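You operate a simulated robot arm through the tools that you are given. There is no shell and no other tool. Be economical: measure what you need, move in short steps, check, and stop when the job is done.

Carry out the task below with a simulated robot arm. There is one attempt and no reset: what you move stays moved.

## Task
Put the sink plug on top of the large cake on the top of the glaze bench.

Only the result counts: the job must be done as asked and must still hold three seconds after the hand-in. Knocking over, shifting, dropping, spilling or breaking anything else fails it.

## Robot
A 7-joint arm with a two-finger parallel gripper, fixed in place. Base frame: the origin is at the foot of the arm, x ahead of it, y to its left, z up; the work surface is at about z = 0. Lengths are in m, angles in degrees, forces in N, time in s.
With the tool pointing down near the work surface it reaches from about 0.24 to 0.62 m from the base axis. Its first joint turns from -66.0 to 66.0 degrees. Payload 2.6 kg.
Tool frame: the origin (TCP) lies between the finger pads and is the grasp point; the fingertips stand 0.03 m ahead of it; z points along the fingers, y is the line along which they close. The gripper opens to 0.094 m. The fingers are 0.028 m wide and 0.01 m thick; the gripper's body (0.05 by 0.096 m) begins 0.055 m behind the TCP.
Orientation is that of the tool frame in the base frame, as a unit quaternion [w, x, y, z]. With the fingers straight down and closing along the base's y, the tool's x points along the base's -x, its y along +y and its z along -z.

## Interface
- The arm moves only by the tool step_arm. Its argument "rows" is a list of rows, each a list of 5 numbers: the closure, from 0 (fully open) to 1 (shut), then the shift along the tool's x, y, z in m, then the turn about the tool's z in degrees. In form: [[jaw, x, y, z, yaw], ...]. A call has 1 to 10 rows; each row is the pose to reach, as a shift and turn from the pose commanded when the call began, along the tool's axes at that moment. A row lasts 0.2 s, in which the tool goes at most 0.05 m and 8.6 degrees; a call with a longer step from one row to the next is refused whole, and so is a gripper value outside its range. Where a pose cannot be reached the arm comes as near as it can. A force on the tool above 40 N (or 10 N above the force at the start of the call, whichever is more), or a blocked arm, ends the call early, and 0.2 s more pass. The fingers move at their own pace (about 0.072 m/s each) and stop on an object; they squeeze with about 23 N. The grip force told is the motor's: it shows also when the fingers shut on nothing. Time passes only in rows, and 0.2 s behind the last, so rows that repeat a pose let the fingers close. It gives the time, the measured TCP pose, the force on the tool (base axes), the opening and the grip force at its end, in the units of the frame above (readings bear some noise), and new pictures: "pictures" is both (left out), scene, wrist or none.
- Cameras (640 x 400 px; columns grow to the right, rows downward): "scene" is fixed at [0.0226, 0.419, 0.5688]; the picture's right is [-0.88, -0.47, 0.00], its down [-0.23, 0.44, -0.87] and it looks along [0.41, -0.77, -0.50] (base axes); focal length 365 px, centre (320, 200). "wrist" rides on the gripper at [0.076, 0.014, -0.102] in the tool frame; the picture's right is [-0.18, 0.98, 0.00], its down [-0.75, -0.14, -0.64] and it looks along [-0.63, -0.12, 0.77] (tool axes); focal length 243 px, centre (320, 200).
- locate(camera, pixels): there is no depth. For up to 12 entries [column, row, z] of the newest picture of that camera ("zoom" is the newest enlarged one), the place [x, y] in the base frame at which the ray of that pixel passes the height z, good to about 0.002 m. The clock stands still meanwhile.
- enlarge(camera, box): a new picture of the part [left, top, right, bottom] of that camera's present view, enlarged. The clock stands still meanwhile.
- job_done(): hands the job in; it is judged then, once.

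Go step by step. Measure first, check grasps and placings, and put right what went wrong. The budget is 60 turns and 200 pictures, counting those below and the enlarged ones. Unless the task says otherwise, let go and move clear before handing in, and close with one line.

The tools are called after "Request:" as a command line: name --pt "numbers of a row" for each row, then --argument value for the rest, lists and objects as JSON in quotes. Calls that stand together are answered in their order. step_arm: Moves the arm, as the interface text tells. Its arguments: {"type":"object","properties":{"rows":{"type":"array","items":{"type":"array","items":{"type":"number"}}},"pictures":{"type":"string","enum":["both","scene","wrist","none"]}},"required":["rows"]} The other tools are called the same way: locate (camera, pixels) gives the place at which the rays of pixels pass given heights; enlarge (camera, box) takes an enlarged picture of a part of a camera's view; job_done () hands the job in.

At the start:

```text
t: 0.0
position: [0.4208, -0.2369, 0.2372]
tool_rot: [0.0, 0.001, 1.0, 0.0]
contact_force: [0.1, 0.2, -0.8]
opening: 0.0939
grip_force: 0.1
```

scene: 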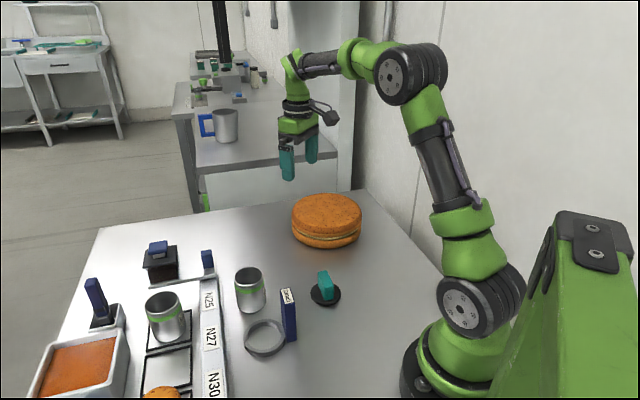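
wrist: 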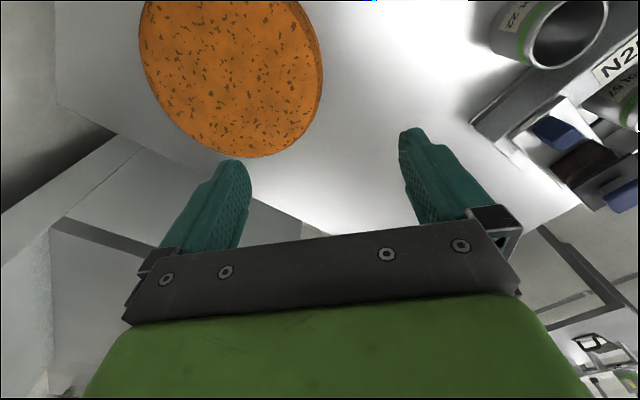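

The plug looks like the dark disc with a teal grip near (326,290), and the large cake is at (327,220). I'll enlarge that area and measure both.

Request:
enlarge --camera "scene" --box '[220, 180, 400, 360]'

Request:
locate --camera "scene" --pixels '[[326, 294, 0.0], [311, 293, 0.0], [341, 293, 0.0], [326, 306, 0.0], [326, 283, 0.03], [327, 212, 0.05], [292, 215, 0.04], [362, 215, 0.04], [327, 247, 0.0], [327, 194, 0.05]]'

```text
2.22 times, centred on (310, 270) of scene
```

zoom: 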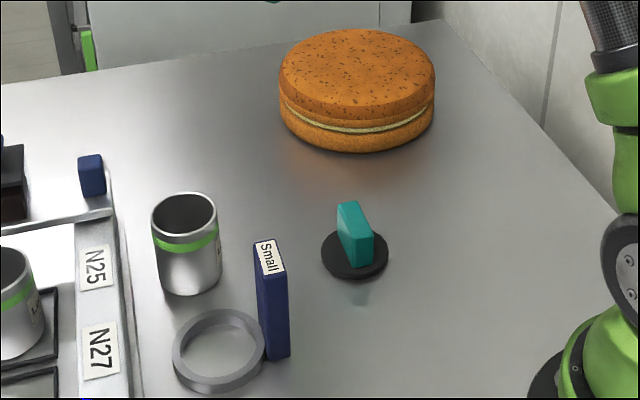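

```text
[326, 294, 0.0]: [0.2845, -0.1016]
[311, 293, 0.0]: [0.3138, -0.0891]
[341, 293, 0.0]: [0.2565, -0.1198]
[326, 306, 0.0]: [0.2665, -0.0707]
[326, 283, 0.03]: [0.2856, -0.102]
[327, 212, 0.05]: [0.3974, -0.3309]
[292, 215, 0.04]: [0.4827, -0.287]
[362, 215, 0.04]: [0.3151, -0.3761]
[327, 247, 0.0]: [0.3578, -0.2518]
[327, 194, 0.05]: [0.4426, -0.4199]
```

The zoom shows the plug's block handle clearly. I'll measure its top corners, and the cake's top rim.

Request:
locate --camera "zoom" --pixels '[[338, 206, 0.035], [355, 202, 0.035], [374, 235, 0.035], [357, 240, 0.035], [357, 267, 0.006], [374, 262, 0.006], [321, 252, 0.005], [389, 252, 0.005], [355, 228, 0.005], [355, 279, 0.0], [357, 30, 0.06], [357, 118, 0.06]]'

Request:
enlarge --camera "scene" --box '[290, 250, 370, 320]'

```text
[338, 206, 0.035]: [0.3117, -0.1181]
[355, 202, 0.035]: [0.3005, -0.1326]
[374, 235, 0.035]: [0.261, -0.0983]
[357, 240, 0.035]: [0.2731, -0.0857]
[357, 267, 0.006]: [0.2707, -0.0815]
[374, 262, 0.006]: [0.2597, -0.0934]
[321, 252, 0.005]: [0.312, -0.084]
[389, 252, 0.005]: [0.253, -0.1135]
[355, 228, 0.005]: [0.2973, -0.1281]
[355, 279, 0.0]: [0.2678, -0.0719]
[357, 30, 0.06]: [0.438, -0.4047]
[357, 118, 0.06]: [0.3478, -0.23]
```

```text
5.71 times, centred on (330, 285) of scene
```

zoom: 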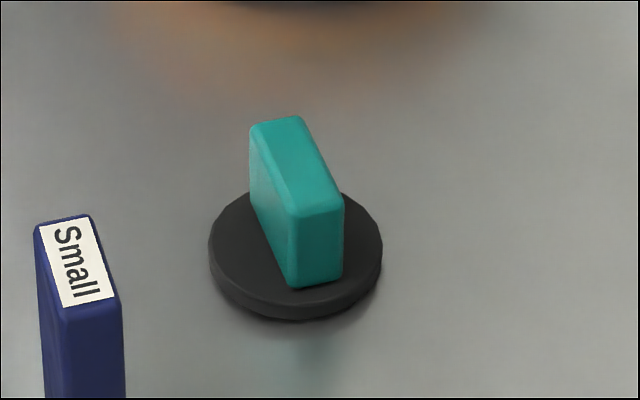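

Handle centre is about (0.286, -0.105), its long axis at about -40° to base x, and its top near z 0.037. I'll hover above it with a 40° yaw.

Request:
step_arm --pt "0 0.023 0.022 0.01 6.7" --pt "0.1 0.045 0.044 0.02 13.3" --pt "0.2 0.068 0.066 0.035 20" --pt "0.3 0.09 0.088 0.05 26.7" --pt "0.4 0.113 0.11 0.065 33.3" --pt "0.4 0.135 0.132 0.08 40" --pt "0.4 0.135 0.132 0.08 40"

Request:
locate --camera "scene" --pixels '[[284, 341, 0], [296, 341, 0], [286, 290, 0.06], [293, 292, 0.06]]'

```text
t: 1.6
position: [0.286, -0.1031, 0.1569]
tool_rot: [0.0, 0.342, 0.94, 0.0]
contact_force: [-0.1, 0.0, 0.5]
opening: 0.0565
grip_force: 0.1
```

scene: 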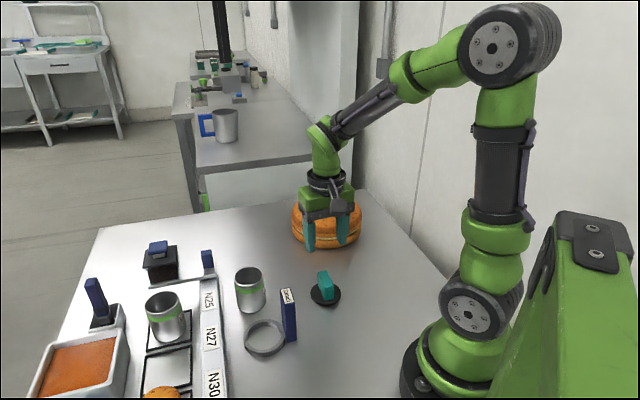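
wrist: 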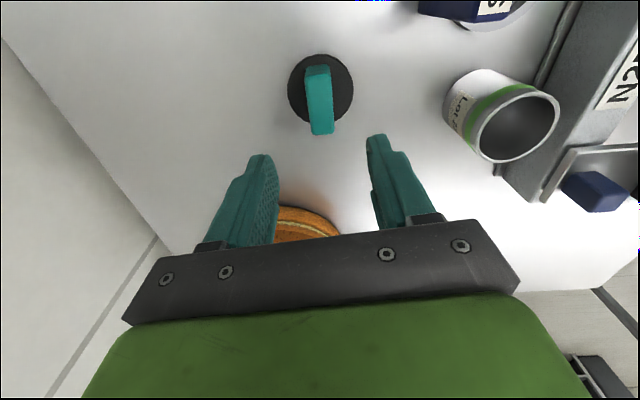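

```text
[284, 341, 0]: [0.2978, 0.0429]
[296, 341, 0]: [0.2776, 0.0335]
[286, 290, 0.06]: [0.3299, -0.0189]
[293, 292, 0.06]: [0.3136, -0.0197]
```

The hover pose was reached. The wrist view shows the handle's top around (306-332, 65-135), so I'll cross-check its position from this camera.

Request:
enlarge --camera "wrist" --box '[260, 30, 380, 150]'

Request:
locate --camera "wrist" --pixels '[[306, 67, 0.038], [329, 66, 0.038], [334, 122, 0.038], [310, 125, 0.038], [320, 95, 0.038], [288, 88, 0.006], [353, 86, 0.006], [320, 54, 0.006], [413, 12, 0.06], [510, 18, 0.06]]'

Request:
locate --camera "scene" --pixels '[[309, 250, 0.127], [341, 246, 0.127]]'

```text
3.33 times, centred on (320, 90) of wrist
```

zoom: 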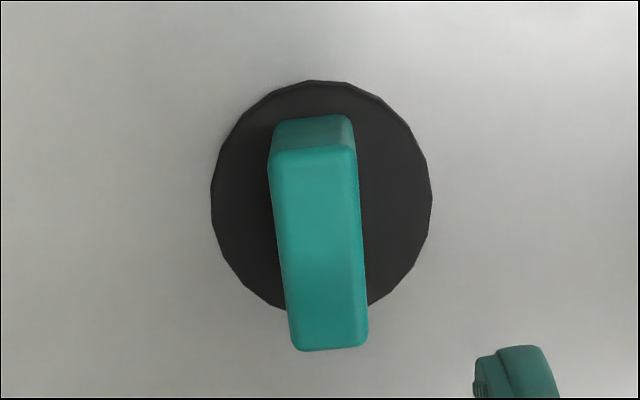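

```text
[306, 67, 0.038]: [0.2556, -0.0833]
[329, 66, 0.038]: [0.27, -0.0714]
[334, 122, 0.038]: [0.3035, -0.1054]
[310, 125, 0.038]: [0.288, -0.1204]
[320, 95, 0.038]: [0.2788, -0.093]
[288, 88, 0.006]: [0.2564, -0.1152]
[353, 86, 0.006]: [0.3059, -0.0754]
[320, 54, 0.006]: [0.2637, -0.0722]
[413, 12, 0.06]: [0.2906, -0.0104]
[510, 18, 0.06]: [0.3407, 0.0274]
```

```text
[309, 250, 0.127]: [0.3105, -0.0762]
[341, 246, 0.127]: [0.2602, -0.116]
```

Now I'll measure the handle's top corners accurately on the wrist zoom.

Request:
locate --camera "zoom" --pixels '[[270, 155, 0.038], [355, 150, 0.038], [368, 340, 0.038], [292, 345, 0.038], [270, 155, 0.045], [355, 150, 0.045], [368, 340, 0.045], [292, 345, 0.045], [212, 195, 0.006], [432, 190, 0.006], [320, 80, 0.006]]'

```text
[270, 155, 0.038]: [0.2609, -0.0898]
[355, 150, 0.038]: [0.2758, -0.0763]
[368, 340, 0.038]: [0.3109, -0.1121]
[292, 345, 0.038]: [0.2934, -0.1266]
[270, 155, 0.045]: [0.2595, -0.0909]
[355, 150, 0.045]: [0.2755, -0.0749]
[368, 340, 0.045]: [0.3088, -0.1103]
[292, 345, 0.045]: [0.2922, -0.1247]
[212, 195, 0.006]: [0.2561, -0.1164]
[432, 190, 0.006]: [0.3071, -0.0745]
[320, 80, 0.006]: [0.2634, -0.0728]
```

Handle centre is about (0.284, -0.100), and the yaw needs about 5° more. I'll open slightly and descend to z ≈ 0.06 first.

Request:
step_arm --pt "0.4 0.003 0.001 0.03 5" --pt "0.4 0.003 0.001 0.06 5" --pt "0.4 0.003 0.001 0.08 5" --pt "0.4 0.003 0.001 0.093 5"

```text
t: 2.6
position: [0.2834, -0.1013, 0.0635]
tool_rot: [0.0, 0.383, 0.924, 0.0]
contact_force: [0.0, 0.4, 0.4]
opening: 0.0564
grip_force: 0.1
```

scene: 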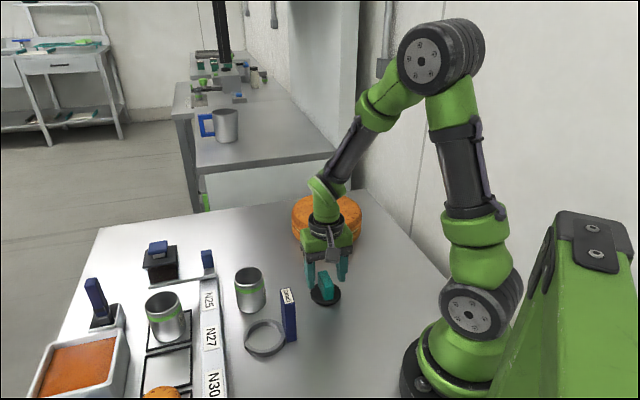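
wrist: 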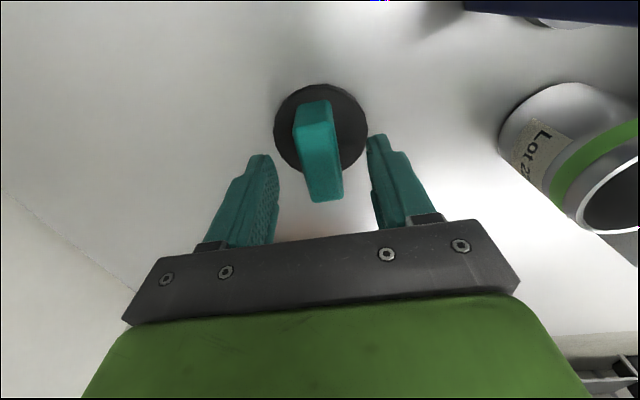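

The handle is centred between the fingers, with the disc at (321,130). I'll descend to z ≈ 0.043 and close.

Request:
step_arm --pt "0.4 0 0 0.012 0" --pt "0.4 0 0 0.02 0" --pt "0.8 0 0 0.02 0" --pt "1 0 0 0.02 0" --pt "1 0 0 0.02 0" --pt "1 0 0 0.02 0"

```text
t: 4.0
position: [0.2836, -0.1027, 0.0441]
tool_rot: [0.0, 0.382, 0.924, 0.0]
contact_force: [1.8, 0.6, 1.2]
opening: 0.026
grip_force: 23.2
```

scene: 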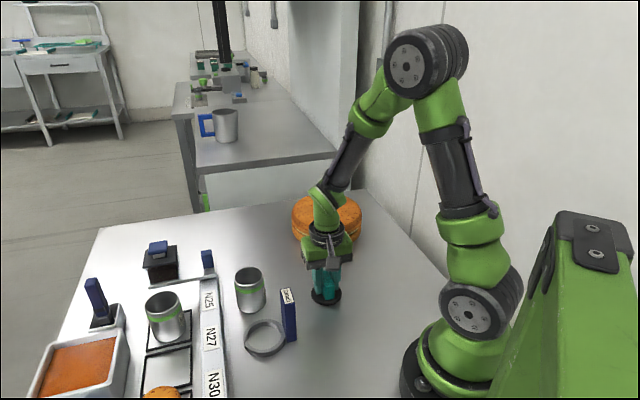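
wrist: 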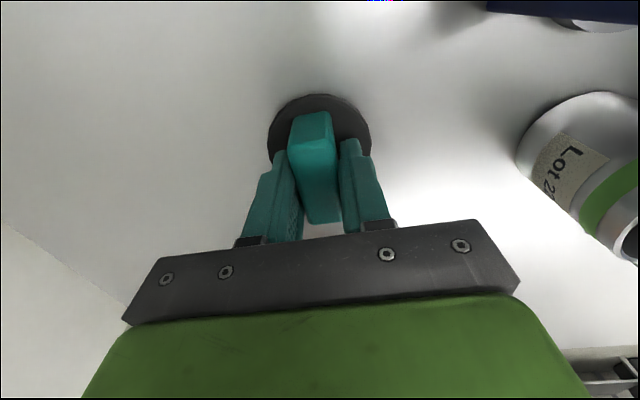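

Grip force is 23 N with the opening at 0.026 on the handle. I'll lift straight up, gently at first, and check.

Request:
step_arm --pt "1 0 0 -0.01 0" --pt "1 0 0 -0.03 0" --pt "1 0 0 -0.06 0" --pt "1 0 0 -0.09 0" --pt "1 0 0 -0.12 0" --pt "1 0 0 -0.15 0" --pt "1 0 0 -0.15 0"

Request:
enlarge --camera "scene" --box '[260, 160, 400, 300]'

```text
t: 5.6
position: [0.2842, -0.0993, 0.1943]
tool_rot: [0.0, 0.382, 0.924, 0.0]
contact_force: [-0.5, -0.6, -0.5]
opening: 0.0261
grip_force: 22.7
```

scene: 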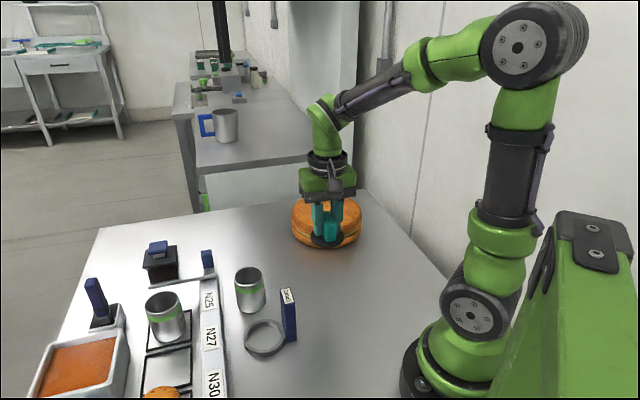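
wrist: 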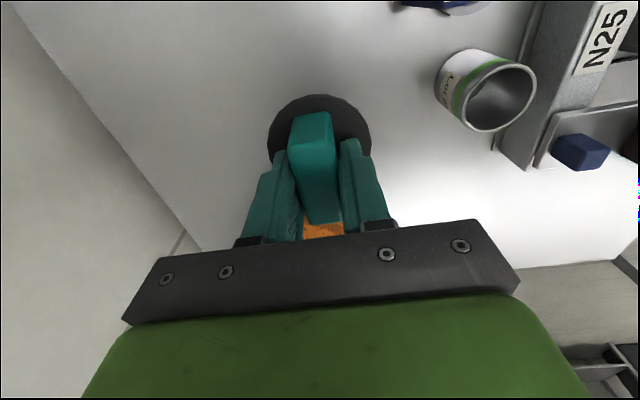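

```text
2.86 times, centred on (330, 230) of scene
```

zoom: 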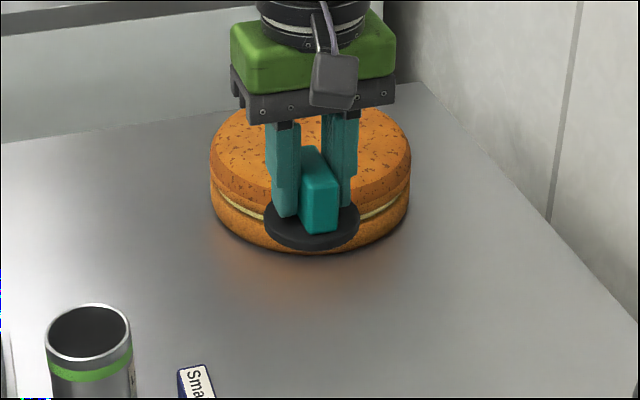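

The plug hangs level in the grip. I estimate the cake's centre at about (0.402, -0.333), so I'll carry the plug there at this height.

Request:
step_arm --pt "1 -0.0275 -0.009 0 0" --pt "1 -0.055 -0.0179 0 0" --pt "1 -0.0825 -0.0269 0 0" --pt "1 -0.11 -0.0358 0 0" --pt "1 -0.1375 -0.0448 0 0" --pt "1 -0.165 -0.0537 0 0" --pt "1 -0.1925 -0.0627 0 0" --pt "1 -0.22 -0.0716 0 0" --pt "1 -0.2475 -0.0806 0 0" --pt "1 -0.2475 -0.0806 0 0"

Request:
enlarge --camera "scene" --box '[260, 130, 400, 270]'

```text
t: 7.8
position: [0.4, -0.3347, 0.1935]
tool_rot: [0.0, 0.381, 0.925, 0.0]
contact_force: [0.5, 0.2, -0.9]
opening: 0.026
grip_force: 23.0
```

scene: 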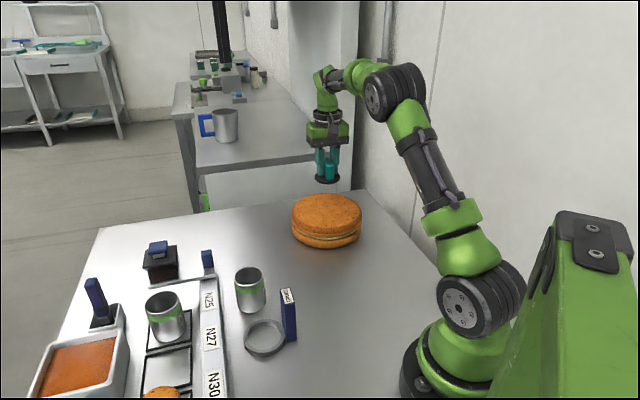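
wrist: 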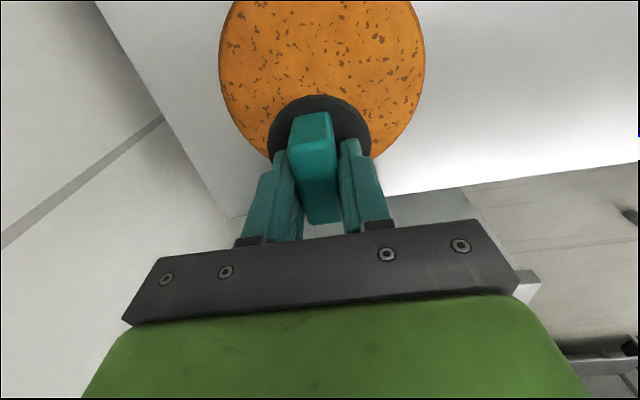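

```text
2.86 times, centred on (330, 200) of scene
```

zoom: 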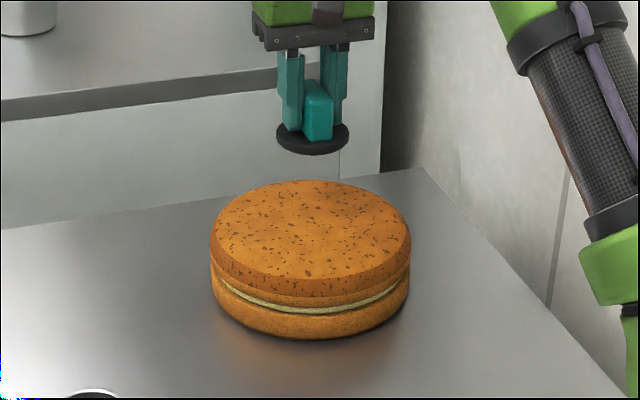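

Now I'll triangulate the cake's height and centre from both views.

Request:
locate --camera "zoom" --pixels '[[310, 180, 0.05], [310, 180, 0.065], [310, 279, 0.05], [310, 279, 0.065], [211, 243, 0.05], [411, 240, 0.05], [211, 243, 0.065], [411, 240, 0.065], [310, 338, 0.0], [312, 230, 0.06]]'

Request:
locate --camera "wrist" --pixels '[[219, 65, 0.05], [426, 60, 0.05], [219, 65, 0.065], [426, 60, 0.065], [268, 155, 0.05], [378, 155, 0.05], [232, 5, 0.05], [410, 5, 0.05]]'

```text
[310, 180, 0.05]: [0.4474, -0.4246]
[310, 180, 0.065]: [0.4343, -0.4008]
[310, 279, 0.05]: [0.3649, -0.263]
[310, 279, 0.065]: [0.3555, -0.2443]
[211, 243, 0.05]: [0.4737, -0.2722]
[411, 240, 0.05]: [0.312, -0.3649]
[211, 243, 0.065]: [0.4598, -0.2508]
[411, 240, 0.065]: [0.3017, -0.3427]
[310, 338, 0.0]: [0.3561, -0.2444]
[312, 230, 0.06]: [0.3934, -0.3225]
```

```text
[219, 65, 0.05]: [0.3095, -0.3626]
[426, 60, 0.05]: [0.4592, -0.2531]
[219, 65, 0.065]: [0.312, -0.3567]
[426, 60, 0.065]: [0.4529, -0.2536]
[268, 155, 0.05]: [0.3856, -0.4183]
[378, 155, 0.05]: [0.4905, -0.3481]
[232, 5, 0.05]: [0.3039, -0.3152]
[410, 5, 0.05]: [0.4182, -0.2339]
```

The cake's centre is about (0.399, -0.329) and its top about z 0.06, so contact should come at TCP z ≈ 0.10. I'll lower to 0.115.

Request:
step_arm --pt "1 0.005 0.0035 0.02 0" --pt "1 0.005 0.0035 0.04 0" --pt "1 0.005 0.0035 0.06 0" --pt "1 0.005 0.0035 0.072 0" --pt "1 0.005 0.0035 0.078 0"

Request:
enlarge --camera "scene" --box '[270, 150, 390, 270]'

```text
t: 9.0
position: [0.3999, -0.3267, 0.1155]
tool_rot: [0.0, 0.383, 0.924, 0.0]
contact_force: [-0.1, 0.6, -0.2]
opening: 0.0258
grip_force: 22.8
```

scene: 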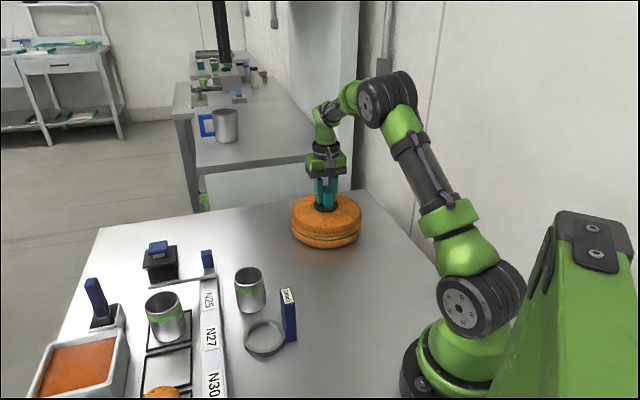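
wrist: 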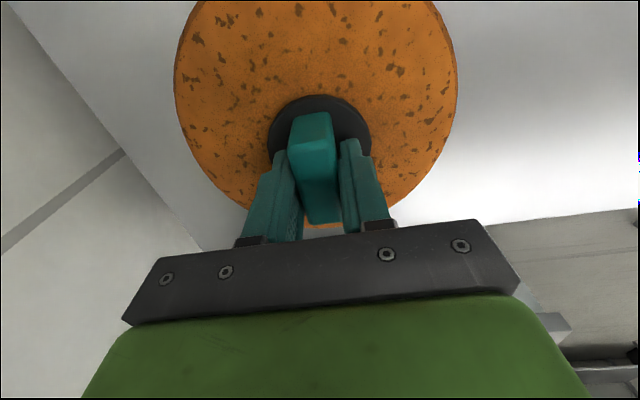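

```text
3.33 times, centred on (330, 210) of scene
```

zoom: 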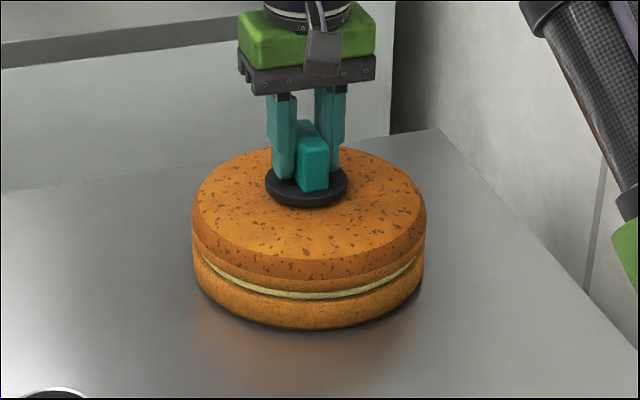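

The plug is over the middle of the cake with no contact yet. I'll lower in small steps and watch the force.

Request:
step_arm --pt "1 0 0 0.002 0" --pt "1 0 0 0.004 0" --pt "1 0 0 0.006 0" --pictures "none"

```text
t: 9.8
position: [0.4009, -0.3261, 0.1135]
tool_rot: [0.002, 0.383, 0.924, 0.0]
contact_force: [-9.4, 10.0, 25.5]
opening: 0.0259
grip_force: 23.2
```

Contact came at TCP z ≈ 0.1135 with about 25 N, so the cake's top is near 0.069. I'll back off about 4 mm to relieve the press.

Request:
step_arm --pt "1 0 0 -0.002 0" --pt "1 0 0 -0.0035 0" --pt "1 0 0 -0.0035 0"

Request:
enlarge --camera "scene" --box '[270, 150, 390, 270]'

```text
t: 10.6
position: [0.4013, -0.3268, 0.113]
tool_rot: [0.0, 0.38, 0.925, 0.0]
contact_force: [4.2, -0.5, 2.9]
opening: 0.0261
grip_force: 23.1
```

scene: 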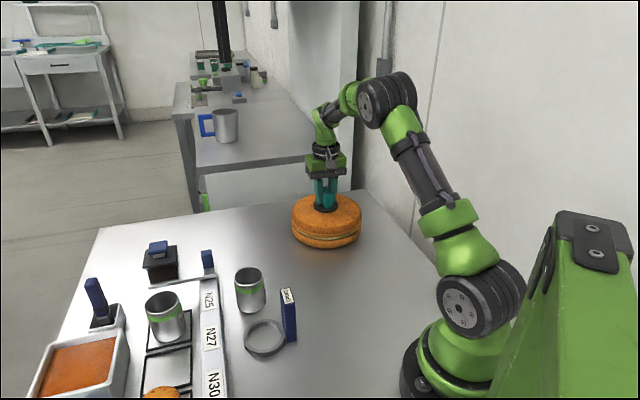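
wrist: 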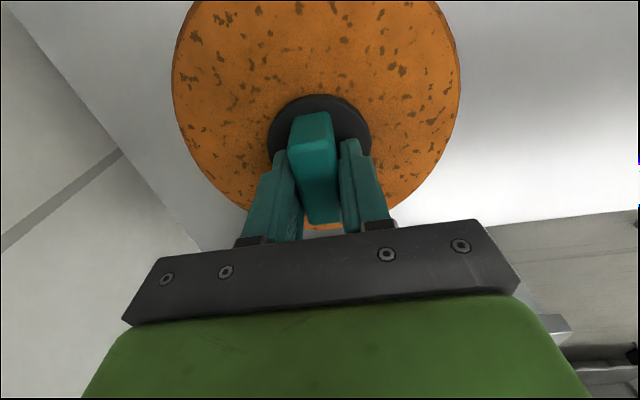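

```text
3.33 times, centred on (330, 210) of scene
```

zoom: 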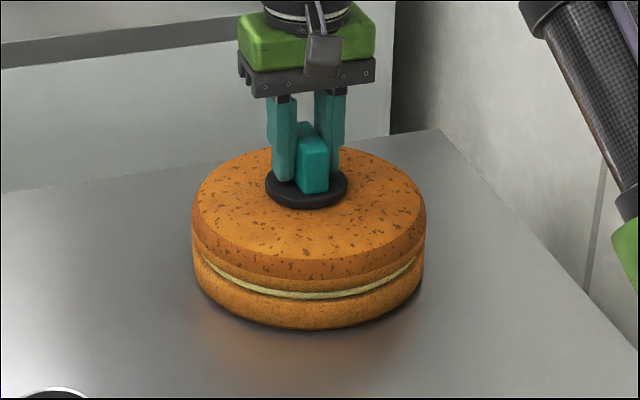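

The plug now rests on the cake with about 3 N, and the cake hasn't moved. I'll open the fingers slowly in place.

Request:
step_arm --pt "0.7 0 0 0 0" --pt "0.6 0 0 0 0" --pt "0.5 0 0 0 0" --pt "0.4 0 0 0 0" --pt "0.4 0 0 0 0"

```text
t: 11.8
position: [0.4003, -0.3283, 0.1153]
tool_rot: [0.0, 0.382, 0.924, 0.0]
contact_force: [0.4, 1.0, 0.3]
opening: 0.0564
grip_force: 0.1
```

scene: 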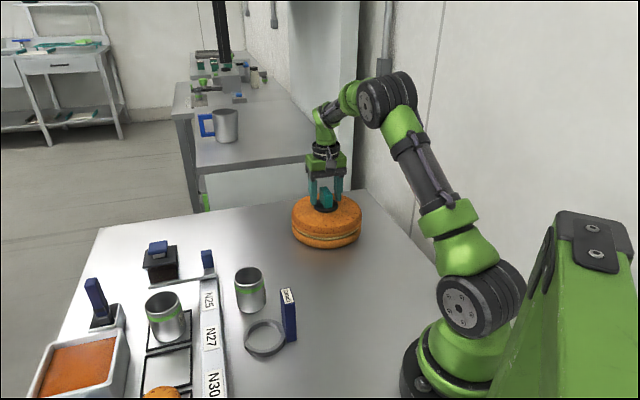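
wrist: 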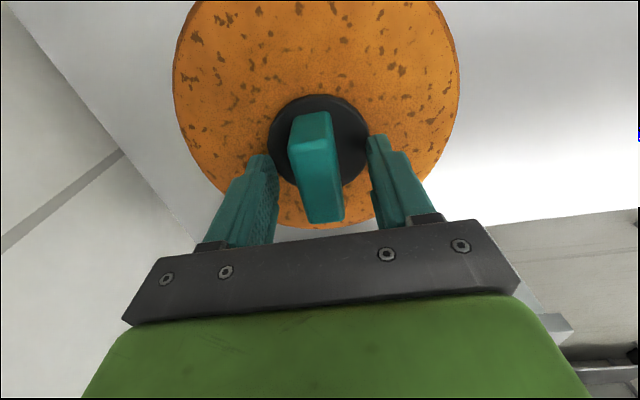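

The fingers are open and the plug is free, with clearance on both sides. I'll retreat straight up.

Request:
step_arm --pt "0.4 0 0 -0.02 0" --pt "0.4 0 0 -0.05 0" --pt "0.4 0 0 -0.09 0" --pt "0.4 0 0 -0.13 0" --pt "0.4 0 0 -0.13 0"

Request:
enlarge --camera "scene" --box '[270, 150, 390, 270]'

```text
t: 13.0
position: [0.4034, -0.3284, 0.2439]
tool_rot: [0.0, 0.383, 0.924, -0.001]
contact_force: [0.0, -0.9, 0.2]
opening: 0.0564
grip_force: 0.0
```

scene: 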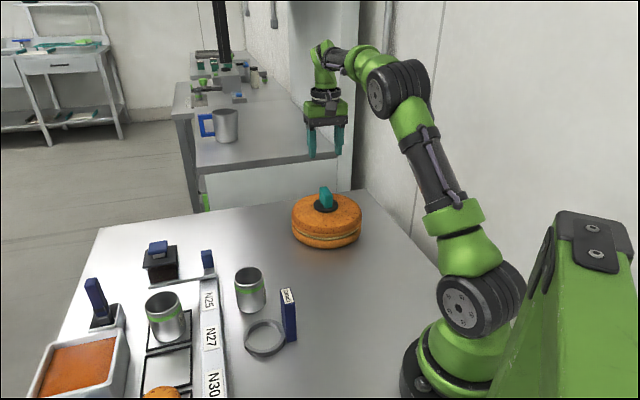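
wrist: 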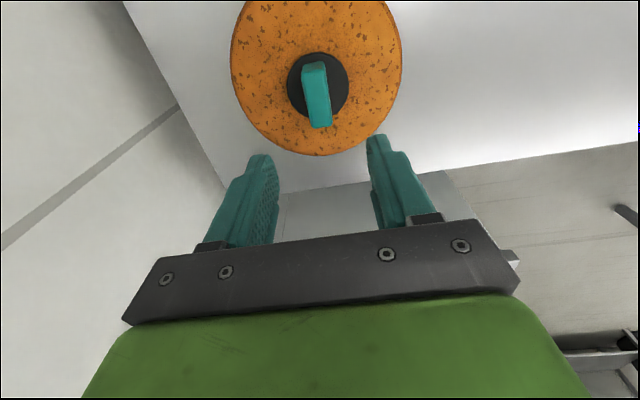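

```text
3.33 times, centred on (330, 210) of scene
```

zoom: 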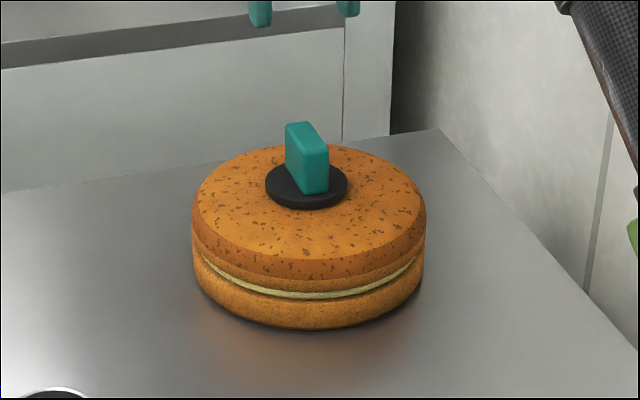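

The plug sits upright near the centre of the cake's top, the cake hasn't shifted, and the gripper is clear. I'm handing in.

Request:
job_done

```text
The job is handed in.
```

The sink plug is standing on top of the large cake, the gripper is clear, and I saw nothing else move.
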